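You operate a simulated robot arm through the tools that you are given. There is no shell and no other tool. Be economical: measure what you need, move in short steps, check, and stop when the job is done.

Carry out the task below with a simulated two-armed robot. There is one attempt and no reset: what you move stays moved.

Task
On the store bench, fold the grey cloth in half.

The check looks at the end state, three seconds after you hand in, the way a careful person would. Anything else that was tipped, shoved, dropped, spilled or broken makes it a failure. Flat cloth is picked up by pressing the open fingertips on it (5 to 10 N) and closing them slowly along it; thin cloth reads only 2 to 8 mm in the jaws.

Robot
Two 7-joint arms with two-finger parallel grippers on one trunk, on a base that drives. Base frame: it is fixed to the floor where the robot stands at the start and does not move with it; the origin is under the middle of the robot, x ahead of it, y to its left, z up. Units: mm, rad, N and s.
The left shoulder is at the start at [59, 157, 1096], the right one opposite. Places, roughly: store bench [600, 300, 900]. Payload 3.43 kg a hand.
The tool frame of a hand sits at the grasp point between the pads (the TCP): z along the fingers, y along the line on which they close. The tips reach 34 mm beyond it. The gripper opens to 128 mm. The fingers are 24 mm wide and 12 mm thick; the gripper's body (48 by 130 mm) begins 96 mm behind the TCP.
Orientation is that of the tool frame in the base frame, as [roll, pitch, yaw] about the fixed x, y, z axes, in that order (R = Rz(yaw) Ry(pitch) Rx(roll)). With the fingers straight down and closing along the base's y, the tool's x points along the base's -x, its y along +y and its z along -z.

Tools
- The arms move only by the tool play_rows. It takes "left_motion", "right_motion" or both (then of equal length, played together; a hand with none holds still); each is a list of rows, each an object (a shift or turn left out is 0, a gripper value left out holds the last) with "linear": the shift along the base's x, y, z in units of 50 mm (1.0 is 50 mm), a list of three; "delta_rot": the turn, a rotation vector about the base's x, y, z in units of 8 degrees (1.0 is 8 degrees), a list of three. In form: [{"linear": [x, y, z], "delta_rot": [rx, ry, rz]}, ...]. A call has 1 to 8 rows; each row shifts and turns the commanded pose from where the row before left it. "left_gripper" and "right_gripper" are, for a hand that has rows, the opening, from 0 (shut) to 1 (fully open), set as the call begins (left out, the last holds). A call with a number of a shift or a turn outside -1 to 1 is refused whole. A row lasts 0.2 s, in which the tool goes at most 50 mm and 0.15 rad; a call with a longer step from one row to the next is refused whole, and so is a gripper value outside its range. A pose out of reach is approached as far as the arm can. The call stops where the force on the tool passes 40 N (or 10 N more than at its start, if that is more) or the arm is blocked; 0.2 s more then pass. Each finger travels about 153 mm/s and halts on what it meets, pressing with about 43 N; the grip force reading is that of the motor and also rises with nothing between the fingers. The clock runs only during rows and for 0.2 s after the last one: add rows that do not move to give the fingers time. The reply holds the time, the measured pose of the TCP, the force on the tool along the base axes, the opening and the grip force, in the units named above and with some noise.
- Cameras (640 x 400 px; columns grow to the right, rows downward): "scene" is now at [119.1, -38.7, 1327.6]; the picture's right is [-0.34, -0.94, -0.01], its down [-0.48, 0.18, -0.86] and it looks along [0.81, -0.29, -0.51] (base axes); focal length 242 px, centre (320, 200). "left" rides on the left gripper at [76, 11, -160] in its tool frame; the picture's right is [-0.15, 0.99, 0.00], its down [-0.88, -0.13, -0.46] and it looks along [-0.45, -0.07, 0.89] (tool axes); focal length 234 px, centre (320, 200). "right" rides on the right gripper at [76, -11, -160] in its tool frame; the picture's right is [0.15, 0.99, 0.00], its down [-0.88, 0.13, -0.46] and it looks along [-0.45, 0.07, 0.89] (tool axes); focal length 234 px, centre (320, 200). There is no depth. A picture from a camera that has moved, and an enlarged one, comes with that camera's place and axes in the base frame and with its lens.
- camera(camera): a new picture of that camera. No time passes.
- lift_body(by): slides the trunk up (or, below 0, down) by that many mm; the arms and the scene camera ride with it, the base frame stays. It gives what a move gives, with no picture.
- drive_base(legs): drives the robot by 1 to 6 legs, each [ahead, left, turn to the left] in mm, mm and rad, along the robot's own axes; the way and the turn of a leg run together, so that a leg with both is an arc; at most 1500 mm and 3.142 rad a leg. The arms and the cameras ride along, it lands a little off, and it stops where it bumps. It gives what a move gives.
- pan_tilt(pan, tilt): turns the head with the scene camera to pan (to the left, within 1.501 rad either way) and tilt (down, from -0.506 to 1.204), counted from straight ahead of the robot. It gives what a move gives.
- zoom(camera, box): a new picture of the part [left, top, right, bottom] of that camera's present view, enlarged. No time passes.
- sign_off(): hands the job in; it is judged then, once.

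Go step by step. Nothing tells you exact positions but the pictures and the camera data: compare them with the known pose of the tool, close in by small moves and look again before you grip or let go. The budget is 120 turns and 88 pictures, counting those below and the enlarged ones. Unless the task says otherwise, let go and move clear before handing in, and close with one line.

The tools are called after "Request:" as a command line: name --argument value ..., lists and objects as JSON in quotes. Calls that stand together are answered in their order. play_rows: Moves the arms, as the interface text tells. Its arguments: {"type":"object","properties":{"left_motion":{"type":"array","items":{"type":"object","properties":{"linear":{"type":"array","items":{"type":"number"}},"delta_rot":{"type":"array","items":{"type":"number"}}}}},"left_gripper":{"type":"number"},"right_motion":{"type":"array","items":{"type":"object","properties":{"linear":{"type":"array","items":{"type":"number"}},"delta_rot":{"type":"array","items":{"type":"number"}}}}},"right_gripper":{"type":"number"}},"required":[]} The other tools are called the same way: lift_body (by) slides the trunk up or down; drive_base (legs) drives the base; pan_tilt (pan, tilt) turns the head that bears the scene camera; camera (camera) takes a picture; zoom (camera, box) takes an enlarged picture of a part of a camera's view; sign_off () hands the job in.

At the start:

```text
time: 0.0
left_tool_pos: [561.3, 176.7, 1128.2]
left_tool_rot: [3.137, 0.01, 3.141]
left_contact_force: [0.6, 0.2, -0.7]
left_grip_width: 128.1
left_finger_force: 0.1
right_tool_pos: [635.8, -279.5, 1134.0]
right_tool_rot: [3.137, 0.01, 3.142]
right_contact_force: [0.8, -0.2, -0.5]
right_grip_width: 127.7
right_finger_force: 0.0
trunk travel left (down, up): [-575.0, 365.0]
robot x, y, heading: [0.8, -0.7, -0.003]
head pan, tilt: [-0.347, 0.543]
```

scene: 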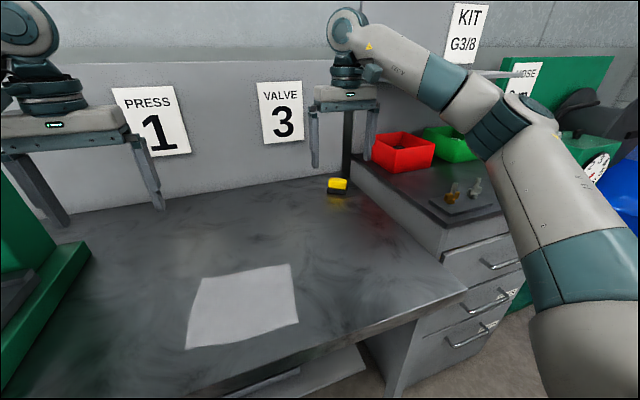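
right: 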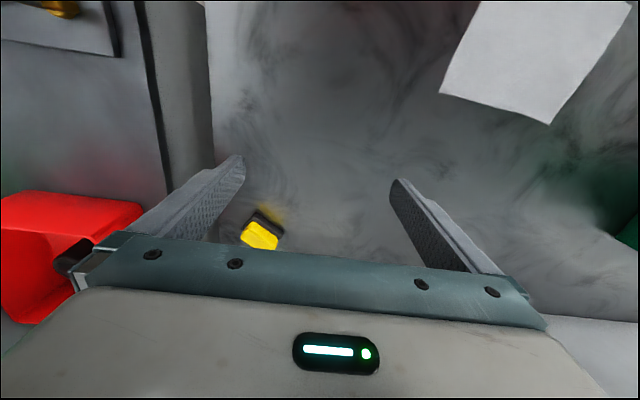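
left: 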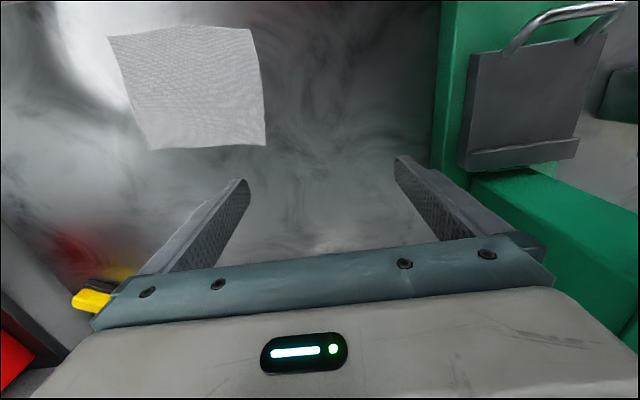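

I make out the cloth lying roughly square to the robot. Combining both views puts the bench top near z≈900, with corners at about A(567,84), B(541,-110), C(390,-90) and D(409,102). I'll back up a little so that its near edge is in comfortable reach, then look again.

Request:
drive_base --legs '[[-100, 0, 0]]'

Request:
pan_tilt --pan 0.0 --tilt 0.75

Request:
camera --camera "scene"

Request:
camera --camera "left"

```text
time: 1.2
left_tool_pos: [470.6, 182.8, 1120.9]
left_tool_rot: [-3.141, -0.001, -3.139]
left_contact_force: [0.2, 0.0, 1.0]
left_grip_width: 128.2
left_finger_force: 0.1
right_tool_pos: [543.2, -272.3, 1128.3]
right_tool_rot: [3.141, 0.003, -3.14]
right_contact_force: [-0.2, -0.3, 0.2]
right_grip_width: 128.0
right_finger_force: 0.2
trunk travel left (down, up): [-575.0, 365.0]
robot x, y, heading: [-101.7, 4.4, 0.003]
head pan, tilt: [-0.347, 0.543]
```

```text
time: 2.0
left_tool_pos: [472.1, 184.0, 1122.0]
left_tool_rot: [3.142, -0.001, -3.139]
left_contact_force: [-0.2, 0.3, -0.1]
left_grip_width: 128.1
left_finger_force: 0.2
right_tool_pos: [544.7, -272.8, 1126.9]
right_tool_rot: [-3.141, 0.0, -3.139]
right_contact_force: [-0.2, 0.8, 0.2]
right_grip_width: 128.4
right_finger_force: 0.1
trunk travel left (down, up): [-575.0, 365.0]
robot x, y, heading: [-100.5, -1.1, 0.002]
head pan, tilt: [0.0, 0.75]
```

```text
84 pictures are left
camera scene: at [30.1, -0.9, 1308.4], right [0.0, -1.0, 0.0], down [-0.68, 0.0, -0.73], along [0.73, 0.0, -0.68], focal length 242 px, centre (320, 200)
```

scene: 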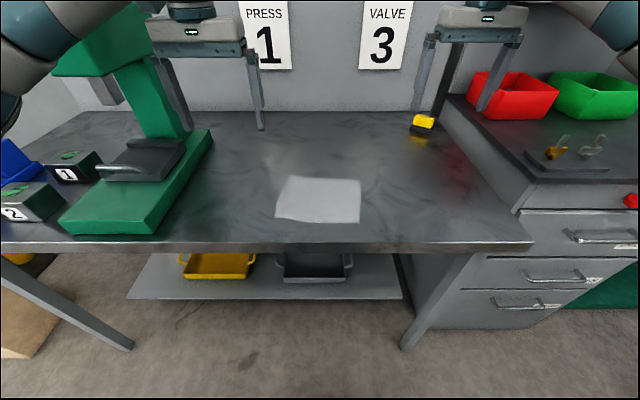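

```text
83 pictures are left
camera left: at [397.0, 194.6, 1282.0], right [0.14, 0.99, 0.0], down [0.88, -0.13, 0.46], along [0.45, -0.07, -0.89], focal length 234 px, centre (320, 200)
```

left: 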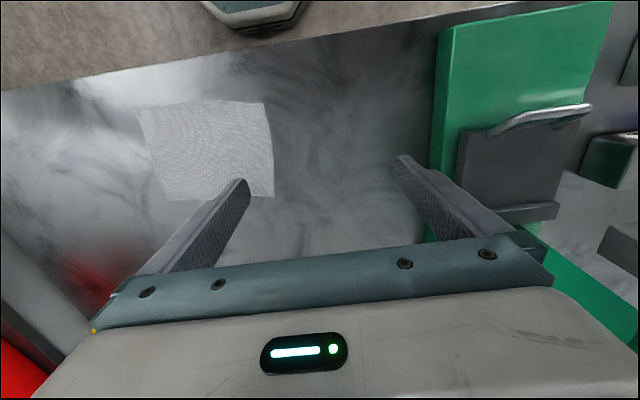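

Both views now agree: the bench top is near z≈900 and the cloth is about 195×158 mm, turned roughly 6°. I'll fold the far edge over to the near edge, rolling the hands forward as they carry it. That needs a bit more room, so I'll back up again.

Request:
drive_base --legs '[[-150, 0, 0]]'

```text
time: 3.4
left_tool_pos: [325.8, 183.5, 1121.0]
left_tool_rot: [-3.141, 0.001, -3.14]
left_contact_force: [0.6, 0.4, 0.5]
left_grip_width: 128.0
left_finger_force: 0.0
right_tool_pos: [400.1, -271.1, 1128.5]
right_tool_rot: [3.142, -0.001, -3.136]
right_contact_force: [-0.6, -0.1, 0.5]
right_grip_width: 128.0
right_finger_force: 0.1
trunk travel left (down, up): [-575.0, 365.0]
robot x, y, heading: [-244.6, 0.6, 0.007]
head pan, tilt: [0.0, 0.75]
```

Request:
play_rows --left_motion '[{"linear": [0.773, -0.39, -0.37], "delta_rot": [0, 0, -0.125]}, {"linear": [0.773, -0.39, -0.37], "delta_rot": [0, 0, -0.125]}, {"linear": [0.773, -0.39, -0.37], "delta_rot": [0, 0, -0.125]}, {"linear": [0.773, -0.39, -0.37], "delta_rot": [0, 0, -0.125]}, {"linear": [0.773, -0.39, -0.37], "delta_rot": [0, 0, -0.125]}, {"linear": [0.773, -0.39, -0.37], "delta_rot": [0, 0, -0.125]}, {}, {}]' --right_motion '[{"linear": [0.473, 0.6, -0.393], "delta_rot": [0, 0, -0.125]}, {"linear": [0.473, 0.6, -0.393], "delta_rot": [0, 0, -0.125]}, {"linear": [0.473, 0.6, -0.393], "delta_rot": [0, 0, -0.125]}, {"linear": [0.473, 0.6, -0.393], "delta_rot": [0, 0, -0.125]}, {"linear": [0.473, 0.6, -0.393], "delta_rot": [0, 0, -0.125]}, {"linear": [0.473, 0.6, -0.393], "delta_rot": [0, 0, -0.125]}, {}, {}]' --left_gripper 0.2 --right_gripper 0.2

Request:
camera --camera "left"

Request:
camera --camera "right"

Request:
camera --camera "scene"

```text
time: 5.2
left_tool_pos: [555.6, 67.8, 1008.6]
left_tool_rot: [3.14, 0.0, 3.039]
left_contact_force: [0.0, -0.1, 0.1]
left_grip_width: 25.5
left_finger_force: 0.0
right_tool_pos: [542.0, -88.5, 1008.2]
right_tool_rot: [3.139, 0.0, 3.04]
right_contact_force: [0.0, 0.3, -0.7]
right_grip_width: 25.6
right_finger_force: 0.0
trunk travel left (down, up): [-575.0, 365.0]
robot x, y, heading: [-247.6, -3.9, 0.002]
head pan, tilt: [0.0, 0.75]
```

```text
82 pictures are left
camera left: at [482.2, 86.1, 1169.3], right [0.25, 0.97, 0.0], down [0.86, -0.22, 0.46], along [0.44, -0.11, -0.89], focal length 234 px, centre (320, 200)
```

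left: 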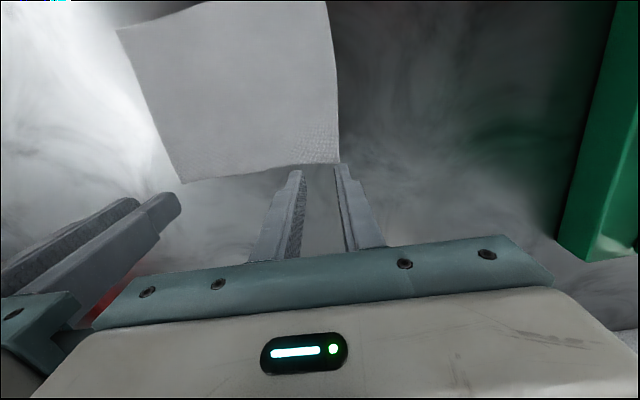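

```text
81 pictures are left
camera right: at [464.5, -91.8, 1169.0], right [-0.05, 1.0, 0.0], down [0.89, 0.04, 0.46], along [0.46, 0.02, -0.89], focal length 234 px, centre (320, 200)
```

right: 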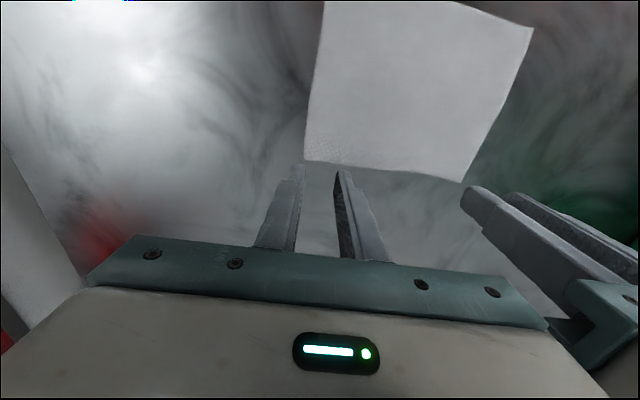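

```text
80 pictures are left
camera scene: at [-115.9, -1.6, 1308.4], right [0.0, -1.0, 0.0], down [-0.68, 0.0, -0.73], along [0.73, 0.0, -0.68], focal length 242 px, centre (320, 200)
```

scene: 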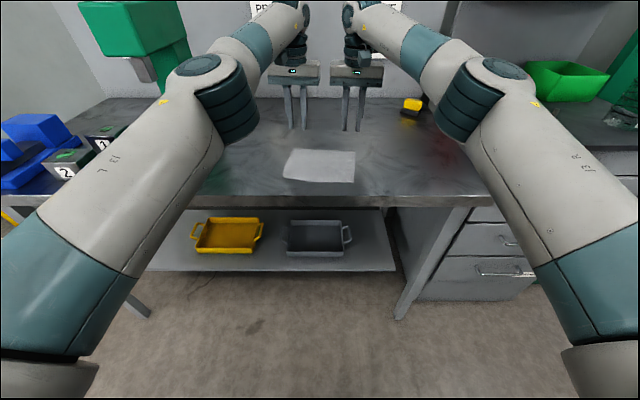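

The corners refine to A≈(570,87), B≈(549,-107), C≈(393,-89) and D≈(408,104). Before touching the cloth, I'll rehearse the tilted carry up high to check that both arms can reach it.

Request:
play_rows --left_motion '[{"linear": [-0.38, 0.045, 0.1], "delta_rot": [-0.1, -0.995, 0]}, {"linear": [-0.38, 0.045, 0.1], "delta_rot": [-0.1, -0.995, 0]}, {"linear": [-0.38, 0.045, 0.1], "delta_rot": [-0.1, -0.995, 0]}, {"linear": [-0.38, 0.045, 0], "delta_rot": [-0.1, -0.995, 0]}, {"linear": [-0.38, 0.045, 0], "delta_rot": [-0.1, -0.995, 0]}, {"linear": [-0.38, 0.045, -0.1], "delta_rot": [-0.1, -0.995, 0]}, {"linear": [-0.38, 0.045, -0.1], "delta_rot": [-0.1, -0.995, 0]}, {"linear": [-0.38, 0.045, -0.1], "delta_rot": [-0.1, -0.995, 0]}]' --right_motion '[{"linear": [-0.38, 0.045, 0.1], "delta_rot": [-0.1, -0.995, 0]}, {"linear": [-0.38, 0.045, 0.1], "delta_rot": [-0.1, -0.995, 0]}, {"linear": [-0.38, 0.045, 0.1], "delta_rot": [-0.1, -0.995, 0]}, {"linear": [-0.38, 0.045, 0], "delta_rot": [-0.1, -0.995, 0]}, {"linear": [-0.38, 0.045, 0], "delta_rot": [-0.1, -0.995, 0]}, {"linear": [-0.38, 0.045, -0.1], "delta_rot": [-0.1, -0.995, 0]}, {"linear": [-0.38, 0.045, -0.1], "delta_rot": [-0.1, -0.995, 0]}, {"linear": [-0.38, 0.045, -0.1], "delta_rot": [-0.1, -0.995, 0]}]'

Request:
play_rows --left_motion '[{"linear": [0, 0, -0.2]}, {"linear": [0, 0, -0.3]}, {"linear": [0, 0, -0.3]}, {}]' --right_motion '[{"linear": [0, 0, -0.2]}, {"linear": [0, 0, -0.3]}, {"linear": [0, 0, -0.3]}, {}]'

Request:
camera --camera "scene"

```text
time: 7.0
left_tool_pos: [416.7, 81.8, 1009.0]
left_tool_rot: [-3.138, 1.118, 3.043]
left_contact_force: [0.0, 1.1, 0.4]
left_grip_width: 25.7
left_finger_force: 0.2
left hand out of reach, approached as far as the arm can: row 1
right_tool_pos: [389.7, -74.0, 1009.4]
right_tool_rot: [3.135, 1.119, 3.034]
right_contact_force: [0.2, 0.0, 0.9]
right_grip_width: 25.5
right_finger_force: 0.2
trunk travel left (down, up): [-575.0, 365.0]
robot x, y, heading: [-246.9, -0.2, 0.005]
head pan, tilt: [0.0, 0.75]
```

```text
time: 8.0
left_tool_pos: [419.2, 82.6, 969.7]
left_tool_rot: [3.139, 1.118, 3.041]
left_contact_force: [-0.2, 0.0, 0.0]
left_grip_width: 25.8
left_finger_force: 0.1
right_tool_pos: [388.2, -74.4, 970.3]
right_tool_rot: [3.139, 1.117, 3.039]
right_contact_force: [0.0, 0.0, 0.6]
right_grip_width: 25.7
right_finger_force: 0.0
trunk travel left (down, up): [-575.0, 365.0]
robot x, y, heading: [-246.5, -0.5, 0.005]
head pan, tilt: [0.0, 0.75]
```

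```text
79 pictures are left
camera scene: at [-116.5, -1.0, 1308.5], right [0.0, -1.0, 0.0], down [-0.68, 0.0, -0.73], along [0.73, 0.0, -0.68], focal length 242 px, centre (320, 200)
```

scene: 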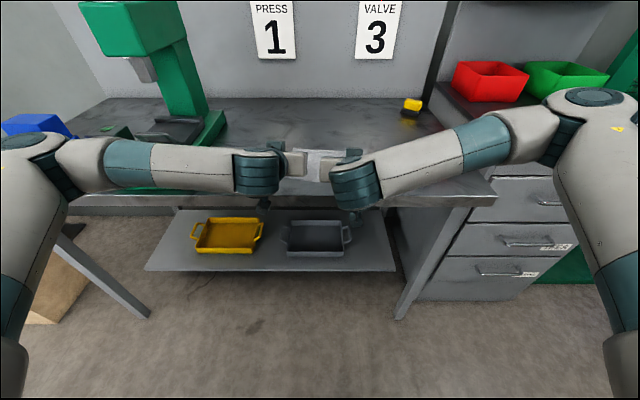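

The tilted end pose is reachable, but the pick point is at the edge of the left arm's reach. I'll raise the hands and drive 50 mm forward before going back to the pick pose.

Request:
play_rows --left_motion '[{"linear": [0, 0, 0.5]}, {"linear": [0, 0, 0.5]}]' --right_motion '[{"linear": [0, 0, 0.5]}, {"linear": [0, 0, 0.5]}]'

Request:
drive_base --legs '[[50, 0, 0]]'

```text
time: 8.6
left_tool_pos: [416.4, 83.5, 1020.0]
left_tool_rot: [3.139, 1.116, 3.04]
left_contact_force: [0.4, 0.3, -0.6]
left_grip_width: 25.8
left_finger_force: 0.0
right_tool_pos: [389.1, -73.7, 1019.8]
right_tool_rot: [3.141, 1.116, 3.039]
right_contact_force: [0.9, -0.1, 0.6]
right_grip_width: 25.6
right_finger_force: 0.0
trunk travel left (down, up): [-575.0, 365.0]
robot x, y, heading: [-252.0, 0.3, 0.002]
head pan, tilt: [0.0, 0.75]
```

```text
time: 9.5
left_tool_pos: [466.1, 80.8, 1018.8]
left_tool_rot: [-3.141, 1.115, 3.038]
left_contact_force: [0.5, -0.8, -0.8]
left_grip_width: 25.5
left_finger_force: 0.1
right_tool_pos: [438.1, -76.8, 1020.3]
right_tool_rot: [3.138, 1.117, 3.035]
right_contact_force: [0.6, 0.2, 1.0]
right_grip_width: 25.4
right_finger_force: 0.1
trunk travel left (down, up): [-575.0, 365.0]
robot x, y, heading: [-197.6, -4.5, 0.003]
head pan, tilt: [0.0, 0.75]
```

Request:
play_rows --left_motion '[{"linear": [0.2425, -0.0275, -0.075], "delta_rot": [0.1, 0.995, 0]}, {"linear": [0.2425, -0.0275, -0.075], "delta_rot": [0.1, 0.995, 0]}, {"linear": [0.2425, -0.0275, -0.075], "delta_rot": [0.1, 0.995, 0]}, {"linear": [0.2425, -0.0275, -0.075], "delta_rot": [0.1, 0.995, 0]}, {"linear": [0.2425, -0.0275, -0.075], "delta_rot": [0.1, 0.995, 0]}, {"linear": [0.2425, -0.0275, -0.075], "delta_rot": [0.1, 0.995, 0]}, {"linear": [0.2425, -0.0275, -0.075], "delta_rot": [0.1, 0.995, 0]}, {"linear": [0.2425, -0.0275, -0.075], "delta_rot": [0.1, 0.995, 0]}]' --right_motion '[{"linear": [0.27, -0.03, -0.075], "delta_rot": [0.1, 0.995, 0]}, {"linear": [0.27, -0.03, -0.075], "delta_rot": [0.1, 0.995, 0]}, {"linear": [0.27, -0.03, -0.075], "delta_rot": [0.1, 0.995, 0]}, {"linear": [0.27, -0.03, -0.075], "delta_rot": [0.1, 0.995, 0]}, {"linear": [0.27, -0.03, -0.075], "delta_rot": [0.1, 0.995, 0]}, {"linear": [0.27, -0.03, -0.075], "delta_rot": [0.1, 0.995, 0]}, {"linear": [0.27, -0.03, -0.075], "delta_rot": [0.1, 0.995, 0]}, {"linear": [0.27, -0.03, -0.075], "delta_rot": [0.1, 0.995, 0]}]'

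Request:
play_rows --left_motion '[{"linear": [0, 0, -0.2]}, {"linear": [0, 0, -0.3]}, {"linear": [0, 0, -0.1]}, {}]' --right_motion '[{"linear": [0, 0, -0.2]}, {"linear": [0, 0, -0.3]}, {"linear": [0, 0, -0.1]}, {}]'

Request:
camera --camera "left"

Request:
camera --camera "right"

```text
time: 11.3
left_tool_pos: [565.0, 69.6, 988.3]
left_tool_rot: [-3.138, -0.002, 3.037]
left_contact_force: [0.0, 0.0, 0.1]
left_grip_width: 25.5
left_finger_force: 0.1
right_tool_pos: [547.4, -89.1, 986.4]
right_tool_rot: [-3.141, -0.004, 3.041]
right_contact_force: [0.8, 0.2, -0.2]
right_grip_width: 25.3
right_finger_force: 0.1
trunk travel left (down, up): [-575.0, 365.0]
robot x, y, heading: [-197.7, -2.2, 0.001]
head pan, tilt: [0.0, 0.75]
```

```text
time: 12.3
left_tool_pos: [564.4, 69.2, 958.5]
left_tool_rot: [-3.138, 0.001, 3.041]
left_contact_force: [0.2, 0.4, 0.4]
left_grip_width: 25.4
left_finger_force: 0.0
right_tool_pos: [544.4, -89.5, 960.2]
right_tool_rot: [-3.138, 0.0, 3.039]
right_contact_force: [0.1, -0.6, 0.5]
right_grip_width: 25.5
right_finger_force: 0.0
trunk travel left (down, up): [-575.0, 365.0]
robot x, y, heading: [-199.0, -1.4, -0.001]
head pan, tilt: [0.0, 0.75]
```

```text
78 pictures are left
camera left: at [491.0, 88.8, 1118.3], right [0.25, 0.97, 0.0], down [0.86, -0.22, 0.46], along [0.44, -0.11, -0.89], focal length 234 px, centre (320, 200)
```

left: 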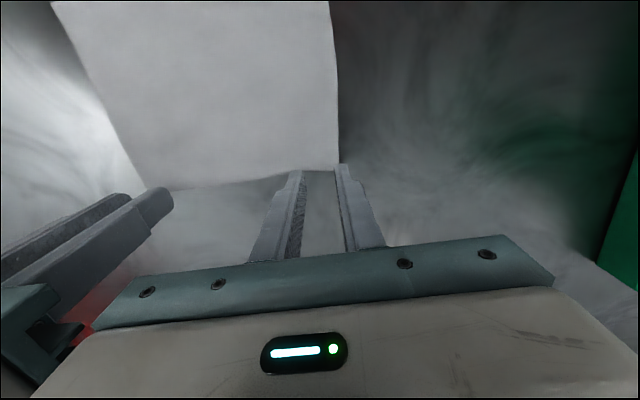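

```text
77 pictures are left
camera right: at [467.2, -92.4, 1119.6], right [-0.04, 1.0, 0.0], down [0.89, 0.04, 0.46], along [0.45, 0.02, -0.89], focal length 234 px, centre (320, 200)
```

right: 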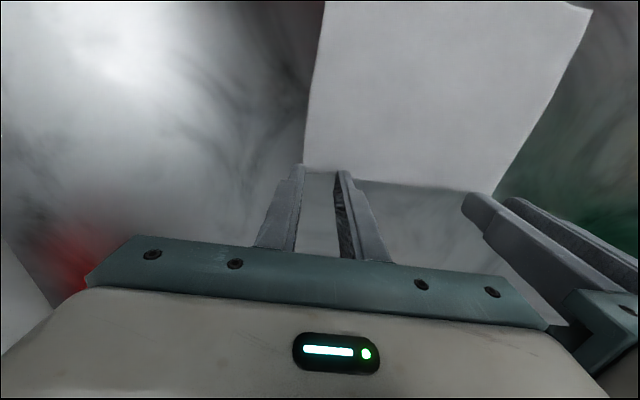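

The fingertips sit almost over the corners. I'll shift both hands slightly inward so every fingertip lands on cloth, then lower slowly.

Request:
play_rows --left_motion '[{"linear": [-0.1, -0.1, 0]}, {}, {"linear": [0, 0, -0.15]}, {"linear": [0, 0, -0.1]}, {"linear": [0, 0, -0.05]}, {}]' --right_motion '[{"linear": [-0.18, 0.13, 0]}, {}, {"linear": [0, 0, -0.15]}, {"linear": [0, 0, -0.1]}, {"linear": [0, 0, -0.05]}, {}]' --left_gripper 0.16 --right_gripper 0.16

Request:
camera --camera "left"

Request:
camera --camera "right"

```text
time: 13.7
left_tool_pos: [558.7, 65.3, 944.0]
left_tool_rot: [-3.138, 0.001, 3.039]
left_contact_force: [-0.3, -0.4, 0.0]
left_grip_width: 20.7
left_finger_force: 0.0
right_tool_pos: [537.7, -82.1, 944.8]
right_tool_rot: [-3.138, -0.001, 3.038]
right_contact_force: [-0.5, 0.3, -0.1]
right_grip_width: 20.3
right_finger_force: 0.1
trunk travel left (down, up): [-575.0, 365.0]
robot x, y, heading: [-200.2, -3.5, 0.004]
head pan, tilt: [0.0, 0.75]
```

```text
76 pictures are left
camera left: at [485.1, 84.7, 1104.8], right [0.25, 0.97, 0.0], down [0.86, -0.22, 0.46], along [0.44, -0.11, -0.89], focal length 234 px, centre (320, 200)
```

left: 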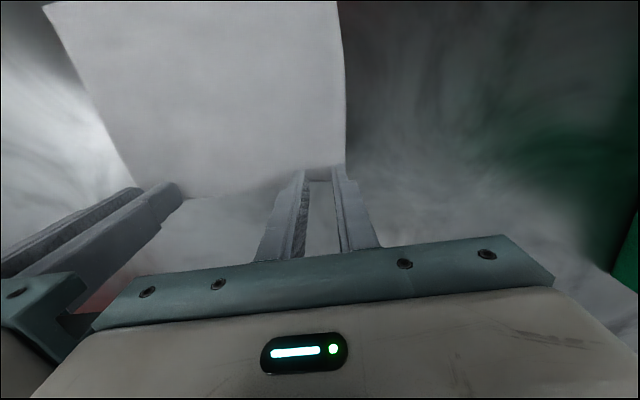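

```text
75 pictures are left
camera right: at [459.6, -85.0, 1104.7], right [-0.04, 1.0, 0.0], down [0.89, 0.04, 0.46], along [0.45, 0.02, -0.89], focal length 234 px, centre (320, 200)
```

right: 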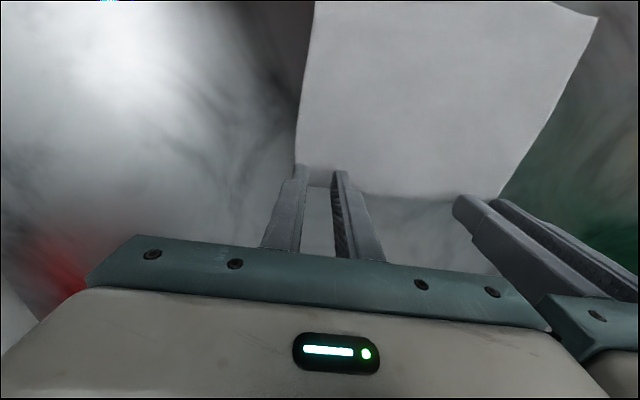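

Request:
play_rows --left_motion '[{"linear": [0, 0, -0.06]}, {"linear": [0, 0, -0.05]}, {"linear": [0, 0, -0.03]}, {}]' --right_motion '[{"linear": [0, 0, -0.06]}, {"linear": [0, 0, -0.05]}, {"linear": [0, 0, -0.03]}, {}]'

```text
time: 14.7
left_tool_pos: [558.2, 64.8, 937.7]
left_tool_rot: [-3.138, 0.001, 3.04]
left_contact_force: [0.4, -0.2, -0.1]
left_grip_width: 20.2
left_finger_force: 0.0
right_tool_pos: [535.8, -82.2, 937.5]
right_tool_rot: [-3.138, -0.001, 3.039]
right_contact_force: [-0.1, -0.4, -0.2]
right_grip_width: 20.6
right_finger_force: 0.1
trunk travel left (down, up): [-575.0, 365.0]
robot x, y, heading: [-198.5, -3.6, 0.002]
head pan, tilt: [0.0, 0.75]
```

Request:
play_rows --left_motion '[{"linear": [0, 0, -0.03]}, {"linear": [0, 0, -0.03]}, {}]' --right_motion '[{"linear": [0, 0, -0.03]}, {"linear": [0, 0, -0.03]}, {}]'

```text
time: 15.5
left_tool_pos: [556.4, 65.0, 935.9]
left_tool_rot: [-3.138, 0.001, 3.04]
left_contact_force: [0.1, -1.0, 3.1]
left_grip_width: 20.5
left_finger_force: 0.0
right_tool_pos: [535.2, -82.5, 935.1]
right_tool_rot: [-3.139, 0.003, 3.039]
right_contact_force: [1.2, 1.5, 2.1]
right_grip_width: 20.3
right_finger_force: 0.1
trunk travel left (down, up): [-575.0, 365.0]
robot x, y, heading: [-199.5, -3.5, -0.0]
head pan, tilt: [0.0, 0.75]
```

Both hands have just made contact, at 2–3 N. I'll press a touch more.

Request:
play_rows --left_motion '[{"linear": [0, 0, -0.03]}, {}]' --right_motion '[{"linear": [0, 0, -0.03]}, {}]'

```text
time: 16.1
left_tool_pos: [555.9, 64.1, 935.0]
left_tool_rot: [-3.139, 0.001, 3.042]
left_contact_force: [1.1, -0.2, 7.7]
left_grip_width: 20.5
left_finger_force: 0.1
right_tool_pos: [536.4, -83.2, 935.0]
right_tool_rot: [-3.139, 0.002, 3.038]
right_contact_force: [1.7, 1.1, 5.6]
right_grip_width: 20.3
right_finger_force: 0.2
trunk travel left (down, up): [-575.0, 365.0]
robot x, y, heading: [-200.0, 2.3, 0.006]
head pan, tilt: [0.0, 0.75]
```

Contact is now 6–8 N. I'll close in small steps.

Request:
play_rows --left_motion '[{}]' --right_motion '[{}]' --left_gripper 0.12 --right_gripper 0.12

Request:
play_rows --left_motion '[{}]' --right_motion '[{}]' --left_gripper 0.08 --right_gripper 0.08

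Request:
play_rows --left_motion '[{}]' --right_motion '[{}]' --left_gripper 0.04 --right_gripper 0.04

Request:
play_rows --left_motion '[{}, {}]' --right_motion '[{}, {}]' --left_gripper 0.0 --right_gripper 0.0

Request:
camera --camera "left"

Request:
camera --camera "right"

```text
time: 16.5
left_tool_pos: [555.9, 63.6, 935.2]
left_tool_rot: [-3.139, 0.002, 3.041]
left_contact_force: [1.9, -0.3, 8.4]
left_grip_width: 14.0
left_finger_force: 0.1
right_tool_pos: [535.2, -83.1, 935.4]
right_tool_rot: [-3.141, 0.001, 3.039]
right_contact_force: [0.4, 0.7, 7.9]
right_grip_width: 15.1
right_finger_force: 0.1
trunk travel left (down, up): [-575.0, 365.0]
robot x, y, heading: [-197.6, 0.1, 0.003]
head pan, tilt: [0.0, 0.75]
```

```text
time: 16.9
left_tool_pos: [556.8, 65.3, 934.8]
left_tool_rot: [-3.138, 0.001, 3.04]
left_contact_force: [0.3, -0.8, 9.2]
left_grip_width: 8.6
left_finger_force: 0.1
right_tool_pos: [535.0, -82.4, 935.5]
right_tool_rot: [-3.14, 0.003, 3.039]
right_contact_force: [0.1, 0.3, 8.1]
right_grip_width: 9.9
right_finger_force: 0.0
trunk travel left (down, up): [-575.0, 365.0]
robot x, y, heading: [-195.1, -1.6, -0.002]
head pan, tilt: [0.0, 0.75]
```

```text
time: 17.3
left_tool_pos: [555.7, 65.4, 935.2]
left_tool_rot: [-3.136, 0.002, 3.04]
left_contact_force: [0.2, -1.8, 7.7]
left_grip_width: 2.9
left_finger_force: 0.0
right_tool_pos: [536.0, -82.5, 934.8]
right_tool_rot: [-3.14, 0.0, 3.038]
right_contact_force: [-1.2, 0.1, 8.3]
right_grip_width: 4.6
right_finger_force: 0.1
trunk travel left (down, up): [-575.0, 365.0]
robot x, y, heading: [-197.3, -1.7, -0.002]
head pan, tilt: [0.0, 0.75]
```

```text
time: 17.9
left_tool_pos: [557.3, 64.6, 935.9]
left_tool_rot: [-3.138, 0.003, 3.039]
left_contact_force: [-0.1, -0.3, 8.4]
left_grip_width: 0.0
left_finger_force: 32.8
right_tool_pos: [534.7, -83.1, 935.5]
right_tool_rot: [-3.141, 0.001, 3.037]
right_contact_force: [-0.9, -0.5, 8.5]
right_grip_width: 1.8
right_finger_force: 36.2
trunk travel left (down, up): [-575.0, 365.0]
robot x, y, heading: [-199.1, 2.1, -0.003]
head pan, tilt: [0.0, 0.75]
```

```text
74 pictures are left
camera left: at [482.8, 84.7, 1096.0], right [0.25, 0.97, 0.0], down [0.86, -0.22, 0.46], along [0.44, -0.11, -0.89], focal length 234 px, centre (320, 200)
```

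left: 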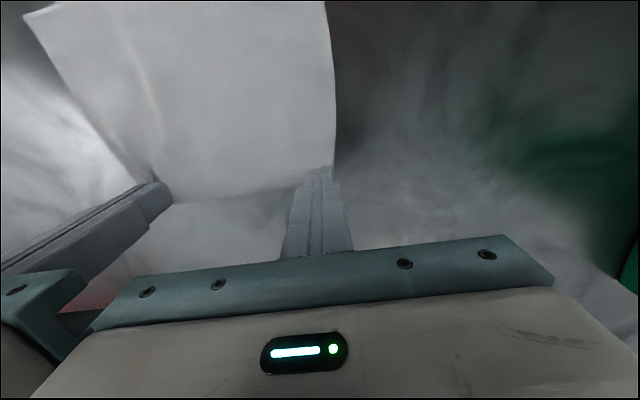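

```text
73 pictures are left
camera right: at [456.5, -85.1, 1095.2], right [-0.04, 1.0, 0.0], down [0.89, 0.04, 0.46], along [0.46, 0.02, -0.89], focal length 234 px, centre (320, 200)
```

right: 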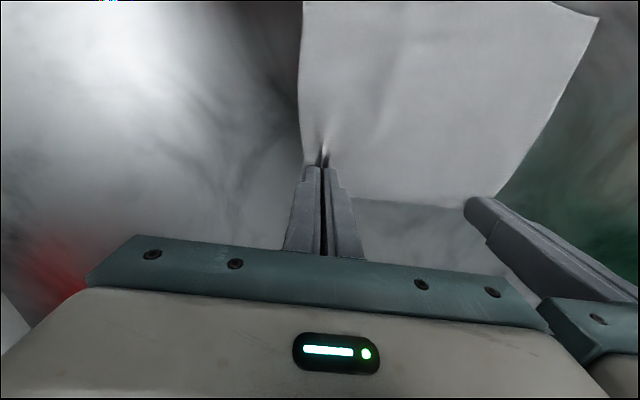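

The right hand holds a ridge of cloth at 1.8 mm. The left hand slipped and reads 0.0. I'll lift the left, reopen it and try again while the right holds still.

Request:
play_rows --left_motion '[{"linear": [0, 0, 0.3]}, {"linear": [-0.06, -0.04, 0]}, {}]'

Request:
play_rows --left_motion '[{}, {}]' --left_gripper 0.22

Request:
camera --camera "left"

```text
time: 18.7
left_tool_pos: [555.1, 63.0, 949.6]
left_tool_rot: [-3.138, 0.001, 3.04]
left_contact_force: [0.1, -0.1, 1.1]
left_grip_width: 0.1
left_finger_force: 33.1
right_tool_pos: [533.2, -82.0, 934.8]
right_tool_rot: [-3.139, 0.002, 3.038]
right_contact_force: [-0.1, 0.3, 14.7]
right_grip_width: 1.8
right_finger_force: 36.4
trunk travel left (down, up): [-575.0, 365.0]
robot x, y, heading: [-196.2, 1.7, -0.001]
head pan, tilt: [0.0, 0.75]
```

```text
time: 19.3
left_tool_pos: [553.9, 62.8, 949.2]
left_tool_rot: [-3.137, 0.002, 3.04]
left_contact_force: [0.4, -0.4, -1.0]
left_grip_width: 28.1
left_finger_force: 0.0
right_tool_pos: [535.1, -81.8, 934.6]
right_tool_rot: [-3.139, 0.001, 3.039]
right_contact_force: [0.9, -0.6, 14.8]
right_grip_width: 1.6
right_finger_force: 36.7
trunk travel left (down, up): [-575.0, 365.0]
robot x, y, heading: [-198.4, -2.8, -0.002]
head pan, tilt: [0.0, 0.75]
```

```text
72 pictures are left
camera left: at [480.7, 82.5, 1110.2], right [0.25, 0.97, 0.0], down [0.86, -0.22, 0.46], along [0.44, -0.12, -0.89], focal length 234 px, centre (320, 200)
```

left: 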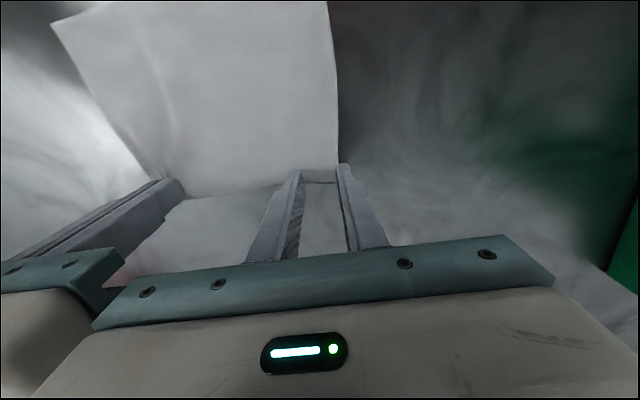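

The outer left finger was sliding off the side of the cloth. I'll move the left hand a few millimetres inward, use a narrower opening and press a bit harder.

Request:
play_rows --left_motion '[{"linear": [0, -0.08, 0]}, {"linear": [0, 0, -0.1]}, {"linear": [0, 0, -0.1]}, {"linear": [0, 0, -0.06]}, {"linear": [0, 0, -0.04]}, {"linear": [0, 0, -0.03]}, {}]' --left_gripper 0.13

Request:
camera --camera "left"

```text
time: 20.9
left_tool_pos: [552.5, 58.1, 936.0]
left_tool_rot: [-3.138, 0.005, 3.041]
left_contact_force: [1.1, 3.2, 21.7]
left_grip_width: 17.1
left_finger_force: 0.1
right_tool_pos: [534.3, -83.2, 934.4]
right_tool_rot: [-3.137, 0.002, 3.039]
right_contact_force: [1.2, -0.6, 7.6]
right_grip_width: 1.8
right_finger_force: 36.2
trunk travel left (down, up): [-575.0, 365.0]
robot x, y, heading: [-198.3, 0.3, -0.004]
head pan, tilt: [0.0, 0.75]
```

```text
71 pictures are left
camera left: at [479.1, 78.0, 1095.7], right [0.25, 0.97, 0.0], down [0.86, -0.22, 0.46], along [0.45, -0.12, -0.89], focal length 234 px, centre (320, 200)
```

left: 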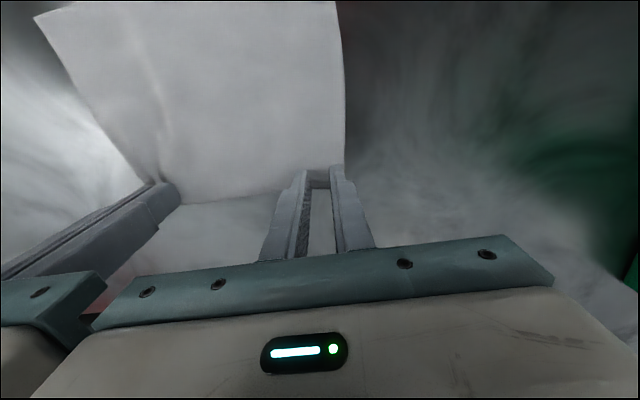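

Request:
play_rows --left_motion '[{"linear": [0, 0, 0.04]}, {}]'

```text
time: 21.5
left_tool_pos: [553.8, 58.5, 936.5]
left_tool_rot: [-3.137, 0.003, 3.04]
left_contact_force: [3.0, 2.6, 21.6]
left_grip_width: 17.0
left_finger_force: 1.0
right_tool_pos: [534.4, -81.5, 935.2]
right_tool_rot: [-3.14, 0.001, 3.038]
right_contact_force: [-1.0, -1.1, 4.7]
right_grip_width: 1.9
right_finger_force: 36.3
trunk travel left (down, up): [-575.0, 365.0]
robot x, y, heading: [-196.9, 2.2, -0.001]
head pan, tilt: [0.0, 0.75]
```

Request:
play_rows --left_motion '[{"linear": [0, 0, 0.05]}, {}, {}]'

```text
time: 22.3
left_tool_pos: [553.7, 57.7, 935.3]
left_tool_rot: [-3.138, -0.001, 3.038]
left_contact_force: [-0.4, 0.7, 4.9]
left_grip_width: 16.6
left_finger_force: 0.0
right_tool_pos: [535.2, -81.3, 933.9]
right_tool_rot: [-3.14, 0.001, 3.037]
right_contact_force: [-1.8, 0.3, 8.8]
right_grip_width: 1.8
right_finger_force: 37.0
trunk travel left (down, up): [-575.0, 365.0]
robot x, y, heading: [-199.4, 0.1, -0.001]
head pan, tilt: [0.0, 0.75]
```

Request:
play_rows --left_motion '[{"linear": [0, 0, -0.025]}, {}]'

Request:
play_rows --left_motion '[{}]' --left_gripper 0.1

Request:
play_rows --left_motion '[{}]' --left_gripper 0.07

Request:
play_rows --left_motion '[{}]' --left_gripper 0.04

Request:
play_rows --left_motion '[{}, {}]' --left_gripper 0.0

Request:
camera --camera "left"

```text
time: 22.9
left_tool_pos: [553.8, 56.8, 934.2]
left_tool_rot: [-3.138, 0.001, 3.041]
left_contact_force: [-0.6, 0.2, 3.0]
left_grip_width: 17.1
left_finger_force: 0.3
right_tool_pos: [534.5, -82.2, 933.7]
right_tool_rot: [-3.141, 0.001, 3.039]
right_contact_force: [-2.3, 0.0, 9.6]
right_grip_width: 1.9
right_finger_force: 36.4
trunk travel left (down, up): [-575.0, 365.0]
robot x, y, heading: [-198.7, 0.0, -0.002]
head pan, tilt: [0.0, 0.75]
```

```text
time: 23.3
left_tool_pos: [552.8, 57.3, 934.4]
left_tool_rot: [-3.138, 0.0, 3.039]
left_contact_force: [-0.5, -0.8, 0.9]
left_grip_width: 12.5
left_finger_force: 0.0
right_tool_pos: [534.1, -82.5, 935.1]
right_tool_rot: [-3.139, 0.002, 3.041]
right_contact_force: [-1.4, 0.7, 11.1]
right_grip_width: 1.6
right_finger_force: 36.5
trunk travel left (down, up): [-575.0, 365.0]
robot x, y, heading: [-198.3, -3.9, -0.003]
head pan, tilt: [0.0, 0.75]
```

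```text
time: 23.7
left_tool_pos: [552.9, 57.4, 935.9]
left_tool_rot: [-3.139, 0.002, 3.039]
left_contact_force: [-0.3, 0.0, 0.6]
left_grip_width: 9.2
left_finger_force: 0.1
right_tool_pos: [535.7, -82.2, 934.7]
right_tool_rot: [-3.14, 0.001, 3.039]
right_contact_force: [-1.9, -0.2, 12.0]
right_grip_width: 1.5
right_finger_force: 36.9
trunk travel left (down, up): [-575.0, 365.0]
robot x, y, heading: [-196.6, -1.7, -0.002]
head pan, tilt: [0.0, 0.75]
```

```text
time: 24.1
left_tool_pos: [553.6, 57.9, 934.2]
left_tool_rot: [-3.14, 0.003, 3.042]
left_contact_force: [0.7, 0.2, 0.6]
left_grip_width: 5.0
left_finger_force: 0.0
right_tool_pos: [534.7, -82.1, 935.7]
right_tool_rot: [-3.139, 0.002, 3.039]
right_contact_force: [-2.2, 0.3, 13.6]
right_grip_width: 1.5
right_finger_force: 37.1
trunk travel left (down, up): [-575.0, 365.0]
robot x, y, heading: [-198.2, -0.5, -0.002]
head pan, tilt: [0.0, 0.75]
```

```text
time: 24.7
left_tool_pos: [554.5, 57.3, 934.4]
left_tool_rot: [-3.138, 0.002, 3.041]
left_contact_force: [0.4, -0.6, -0.1]
left_grip_width: 0.1
left_finger_force: 32.7
right_tool_pos: [535.7, -82.9, 934.8]
right_tool_rot: [-3.138, 0.001, 3.039]
right_contact_force: [-2.6, -0.3, 13.5]
right_grip_width: 1.5
right_finger_force: 36.3
trunk travel left (down, up): [-575.0, 365.0]
robot x, y, heading: [-199.4, -0.1, -0.001]
head pan, tilt: [0.0, 0.75]
```

```text
70 pictures are left
camera left: at [480.4, 77.2, 1096.5], right [0.25, 0.97, 0.0], down [0.86, -0.22, 0.46], along [0.44, -0.12, -0.89], focal length 234 px, centre (320, 200)
```

left: 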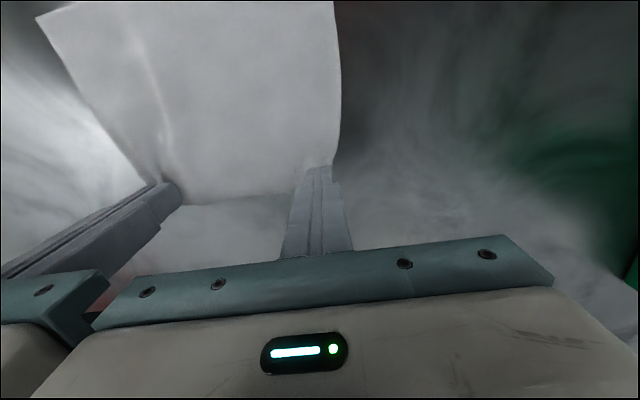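

There was too little pressure that time. I'll reopen and press again, checking the force before closing.

Request:
play_rows --left_motion '[{"linear": [0, 0, 0.2]}, {"linear": [-0.04, 0, 0]}]'

Request:
play_rows --left_motion '[{}, {"linear": [0, 0, -0.1]}, {"linear": [0, 0, -0.08]}, {"linear": [0, 0, -0.04]}, {}, {}]' --left_gripper 0.15

```text
time: 25.3
left_tool_pos: [551.8, 58.1, 946.7]
left_tool_rot: [-3.138, 0.001, 3.04]
left_contact_force: [0.0, 0.0, 0.3]
left_grip_width: 0.0
left_finger_force: 32.4
right_tool_pos: [535.0, -82.7, 935.4]
right_tool_rot: [-3.139, 0.001, 3.038]
right_contact_force: [-2.0, 0.4, 13.9]
right_grip_width: 1.7
right_finger_force: 36.2
trunk travel left (down, up): [-575.0, 365.0]
robot x, y, heading: [-195.8, 3.2, -0.0]
head pan, tilt: [0.0, 0.75]
```

```text
time: 26.7
left_tool_pos: [552.1, 58.7, 936.1]
left_tool_rot: [-3.139, 0.002, 3.041]
left_contact_force: [-1.3, 0.3, 7.2]
left_grip_width: 19.1
left_finger_force: 0.1
right_tool_pos: [534.1, -82.8, 935.9]
right_tool_rot: [-3.138, 0.001, 3.04]
right_contact_force: [0.5, 1.3, 10.7]
right_grip_width: 1.6
right_finger_force: 36.3
trunk travel left (down, up): [-575.0, 365.0]
robot x, y, heading: [-196.9, 0.2, 0.003]
head pan, tilt: [0.0, 0.75]
```

Request:
play_rows --left_motion '[{"linear": [0, 0, -0.015]}, {}, {}]'

Request:
play_rows --left_motion '[{}]' --left_gripper 0.12

Request:
play_rows --left_motion '[{}]' --left_gripper 0.09

Request:
camera --camera "left"

```text
time: 27.5
left_tool_pos: [551.7, 57.7, 935.5]
left_tool_rot: [-3.137, 0.002, 3.04]
left_contact_force: [3.8, 1.8, 22.4]
left_grip_width: 19.4
left_finger_force: 0.5
right_tool_pos: [533.3, -82.4, 934.6]
right_tool_rot: [-3.139, 0.003, 3.039]
right_contact_force: [1.2, 0.0, 4.7]
right_grip_width: 1.3
right_finger_force: 36.2
trunk travel left (down, up): [-575.0, 365.0]
robot x, y, heading: [-197.4, 0.9, -0.001]
head pan, tilt: [0.0, 0.75]
```

```text
time: 27.9
left_tool_pos: [550.5, 57.3, 935.5]
left_tool_rot: [-3.138, 0.003, 3.038]
left_contact_force: [0.7, -1.3, 25.2]
left_grip_width: 14.0
left_finger_force: 0.2
right_tool_pos: [534.2, -82.3, 934.3]
right_tool_rot: [-3.14, 0.0, 3.038]
right_contact_force: [0.1, 0.3, 2.6]
right_grip_width: 1.4
right_finger_force: 36.4
trunk travel left (down, up): [-575.0, 365.0]
robot x, y, heading: [-196.1, 1.3, 0.001]
head pan, tilt: [0.0, 0.75]
```

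```text
time: 28.3
left_tool_pos: [550.4, 57.1, 934.9]
left_tool_rot: [-3.138, 0.004, 3.038]
left_contact_force: [0.5, -2.6, 26.8]
left_grip_width: 9.7
left_finger_force: 0.1
right_tool_pos: [532.8, -83.2, 936.2]
right_tool_rot: [-3.139, 0.001, 3.037]
right_contact_force: [0.1, -0.7, 0.5]
right_grip_width: 2.0
right_finger_force: 36.1
trunk travel left (down, up): [-575.0, 365.0]
robot x, y, heading: [-195.5, -2.3, 0.006]
head pan, tilt: [0.0, 0.75]
```

```text
69 pictures are left
camera left: at [476.5, 77.3, 1095.8], right [0.25, 0.97, 0.0], down [0.86, -0.22, 0.46], along [0.44, -0.12, -0.89], focal length 234 px, centre (320, 200)
```

left: 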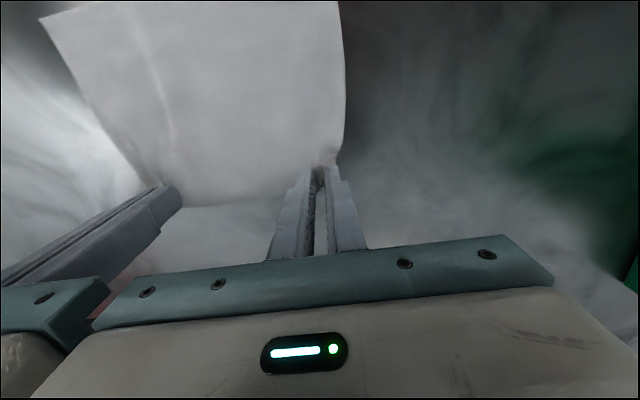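

A ridge is starting to form between the left fingers, but the press is a bit firm. I'll ease off slightly and keep closing.

Request:
play_rows --left_motion '[{"linear": [0, 0, 0.03]}]' --left_gripper 0.06

Request:
play_rows --left_motion '[{"linear": [0, 0, 0.0]}]' --left_gripper 0.03

Request:
play_rows --left_motion '[{}, {}]' --left_gripper 0.0

Request:
camera --camera "left"

```text
time: 28.7
left_tool_pos: [550.1, 58.1, 935.2]
left_tool_rot: [-3.141, 0.002, 3.039]
left_contact_force: [1.5, -2.2, 22.2]
left_grip_width: 6.2
left_finger_force: 0.0
right_tool_pos: [533.9, -82.3, 935.9]
right_tool_rot: [-3.14, 0.003, 3.038]
right_contact_force: [-0.5, 0.6, 0.0]
right_grip_width: 1.7
right_finger_force: 36.3
trunk travel left (down, up): [-575.0, 365.0]
robot x, y, heading: [-196.3, 0.2, 0.001]
head pan, tilt: [0.0, 0.75]
```

```text
time: 29.1
left_tool_pos: [549.9, 58.2, 935.6]
left_tool_rot: [-3.138, -0.001, 3.04]
left_contact_force: [-1.2, -2.9, 20.3]
left_grip_width: 3.2
left_finger_force: 0.0
right_tool_pos: [534.6, -82.6, 934.6]
right_tool_rot: [-3.14, 0.002, 3.039]
right_contact_force: [0.4, 0.8, 1.2]
right_grip_width: 1.9
right_finger_force: 37.1
trunk travel left (down, up): [-575.0, 365.0]
robot x, y, heading: [-199.0, -1.6, 0.004]
head pan, tilt: [0.0, 0.75]
```

```text
time: 29.7
left_tool_pos: [550.0, 58.2, 935.9]
left_tool_rot: [-3.139, 0.001, 3.04]
left_contact_force: [-2.1, -2.3, 18.2]
left_grip_width: 0.4
left_finger_force: 35.7
right_tool_pos: [534.2, -82.2, 934.4]
right_tool_rot: [-3.14, 0.002, 3.039]
right_contact_force: [-0.3, 1.7, 1.1]
right_grip_width: 1.8
right_finger_force: 36.2
trunk travel left (down, up): [-575.0, 365.0]
robot x, y, heading: [-203.5, -7.2, 0.001]
head pan, tilt: [0.0, 0.75]
```

```text
68 pictures are left
camera left: at [476.5, 78.5, 1096.0], right [0.25, 0.97, 0.0], down [0.86, -0.22, 0.46], along [0.44, -0.11, -0.89], focal length 234 px, centre (320, 200)
```

left: 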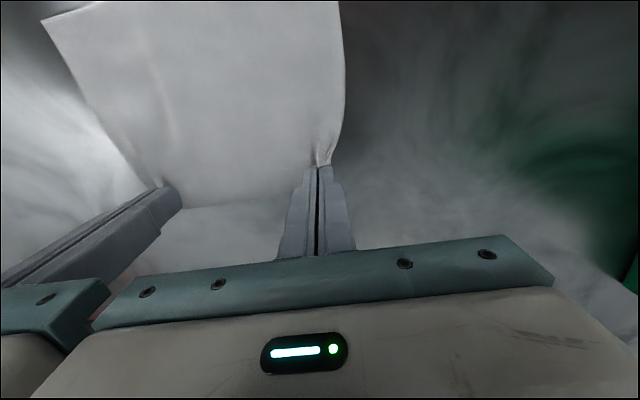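

The left fingers now show a gap and a gathered ridge, and the force reads higher than when they closed empty. I'll lift both slightly to test.

Request:
play_rows --left_motion '[{"linear": [0, 0, 0.2]}, {"linear": [0, 0, 0.2]}, {}]' --right_motion '[{"linear": [0, 0, 0.2]}, {"linear": [0, 0, 0.2]}, {}]'

Request:
camera --camera "left"

Request:
camera --camera "right"

```text
time: 30.5
left_tool_pos: [554.6, 58.7, 952.8]
left_tool_rot: [-3.138, -0.003, 3.041]
left_contact_force: [-1.0, 0.0, -0.3]
left_grip_width: 0.4
left_finger_force: 35.2
right_tool_pos: [536.4, -82.6, 952.5]
right_tool_rot: [-3.138, -0.001, 3.039]
right_contact_force: [1.3, 0.8, 0.2]
right_grip_width: 1.7
right_finger_force: 36.1
trunk travel left (down, up): [-575.0, 365.0]
robot x, y, heading: [-199.8, 2.1, 0.005]
head pan, tilt: [0.0, 0.75]
```

```text
67 pictures are left
camera left: at [481.1, 78.6, 1114.2], right [0.25, 0.97, 0.0], down [0.86, -0.22, 0.45], along [0.44, -0.11, -0.89], focal length 234 px, centre (320, 200)
```

left: 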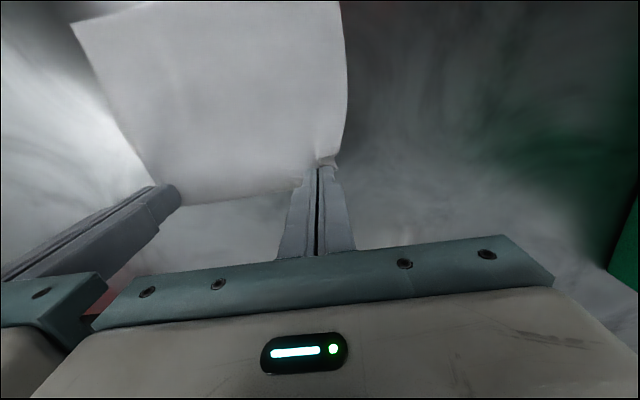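

```text
66 pictures are left
camera right: at [458.0, -84.4, 1113.3], right [-0.04, 1.0, 0.0], down [0.89, 0.04, 0.45], along [0.45, 0.02, -0.89], focal length 234 px, centre (320, 200)
```

right: 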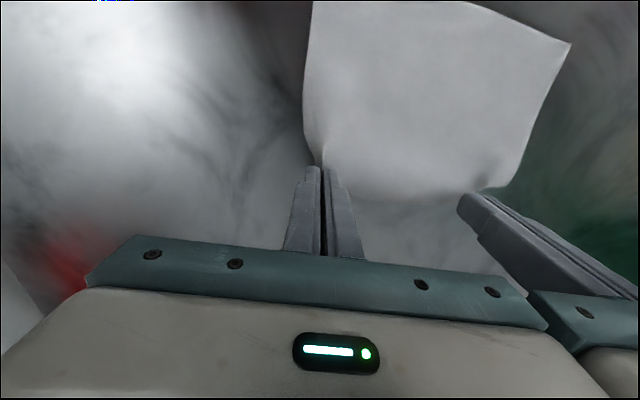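

Both corners are off the bench. I'll carry the edge slowly over in an arc, tilting the hands as they go.

Request:
play_rows --left_motion '[{"linear": [-0.071, 0.008, 0.183], "delta_rot": [-0.044, -0.438, 0]}, {"linear": [-0.071, 0.008, 0.183], "delta_rot": [-0.044, -0.438, 0]}, {"linear": [-0.133, 0.015, 0.158], "delta_rot": [-0.044, -0.438, 0]}, {"linear": [-0.133, 0.015, 0.158], "delta_rot": [-0.044, -0.438, 0]}, {"linear": [-0.186, 0.021, 0.119], "delta_rot": [-0.044, -0.438, 0]}, {"linear": [-0.186, 0.021, 0.119], "delta_rot": [-0.044, -0.438, 0]}, {"linear": [-0.225, 0.026, 0.064], "delta_rot": [-0.044, -0.438, 0]}, {"linear": [-0.225, 0.026, 0.064], "delta_rot": [-0.044, -0.438, 0]}]' --right_motion '[{"linear": [-0.068, 0.008, 0.183], "delta_rot": [-0.044, -0.438, 0]}, {"linear": [-0.068, 0.008, 0.183], "delta_rot": [-0.044, -0.438, 0]}, {"linear": [-0.127, 0.015, 0.158], "delta_rot": [-0.044, -0.438, 0]}, {"linear": [-0.127, 0.015, 0.158], "delta_rot": [-0.044, -0.438, 0]}, {"linear": [-0.178, 0.021, 0.119], "delta_rot": [-0.044, -0.438, 0]}, {"linear": [-0.178, 0.021, 0.119], "delta_rot": [-0.044, -0.438, 0]}, {"linear": [-0.215, 0.026, 0.064], "delta_rot": [-0.044, -0.438, 0]}, {"linear": [-0.215, 0.026, 0.064], "delta_rot": [-0.044, -0.438, 0]}]'

Request:
camera --camera "scene"

Request:
camera --camera "left"

```text
time: 32.3
left_tool_pos: [491.0, 67.0, 1005.3]
left_tool_rot: [-3.14, 0.491, 3.041]
left_contact_force: [-0.5, 0.5, 0.3]
left_grip_width: 0.3
left_finger_force: 34.9
right_tool_pos: [477.1, -73.0, 1005.0]
right_tool_rot: [-3.139, 0.492, 3.038]
right_contact_force: [-0.6, 0.2, 0.1]
right_grip_width: 1.9
right_finger_force: 36.9
trunk travel left (down, up): [-575.0, 365.0]
robot x, y, heading: [-197.4, 0.7, 0.002]
head pan, tilt: [0.0, 0.75]
```

```text
65 pictures are left
camera scene: at [-68.5, -1.0, 1308.6], right [0.0, -1.0, 0.0], down [-0.68, 0.0, -0.73], along [0.73, 0.0, -0.68], focal length 242 px, centre (320, 200)
```

scene: 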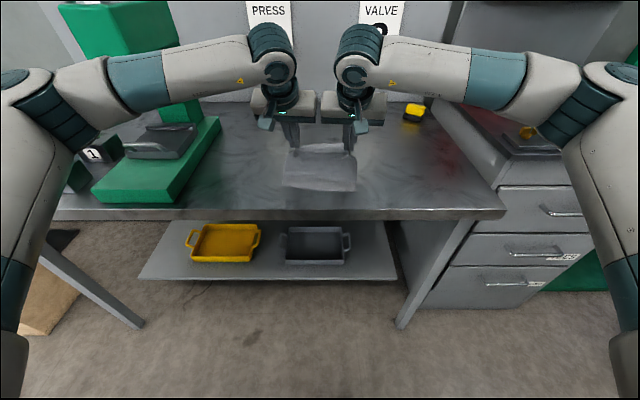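

```text
64 pictures are left
camera left: at [351.2, 92.6, 1111.9], right [0.23, 0.97, 0.07], down [0.54, -0.19, 0.82], along [0.81, -0.15, -0.57], focal length 234 px, centre (320, 200)
```

left: 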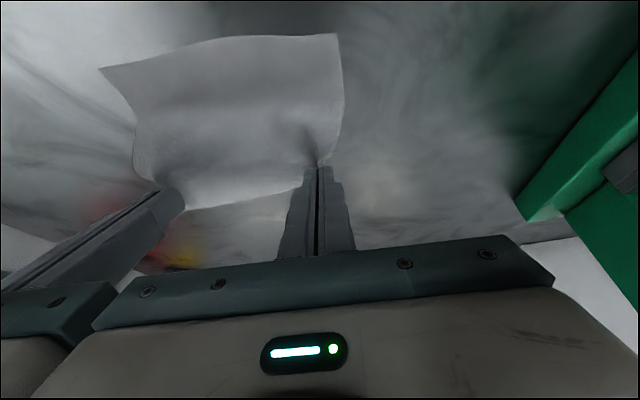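

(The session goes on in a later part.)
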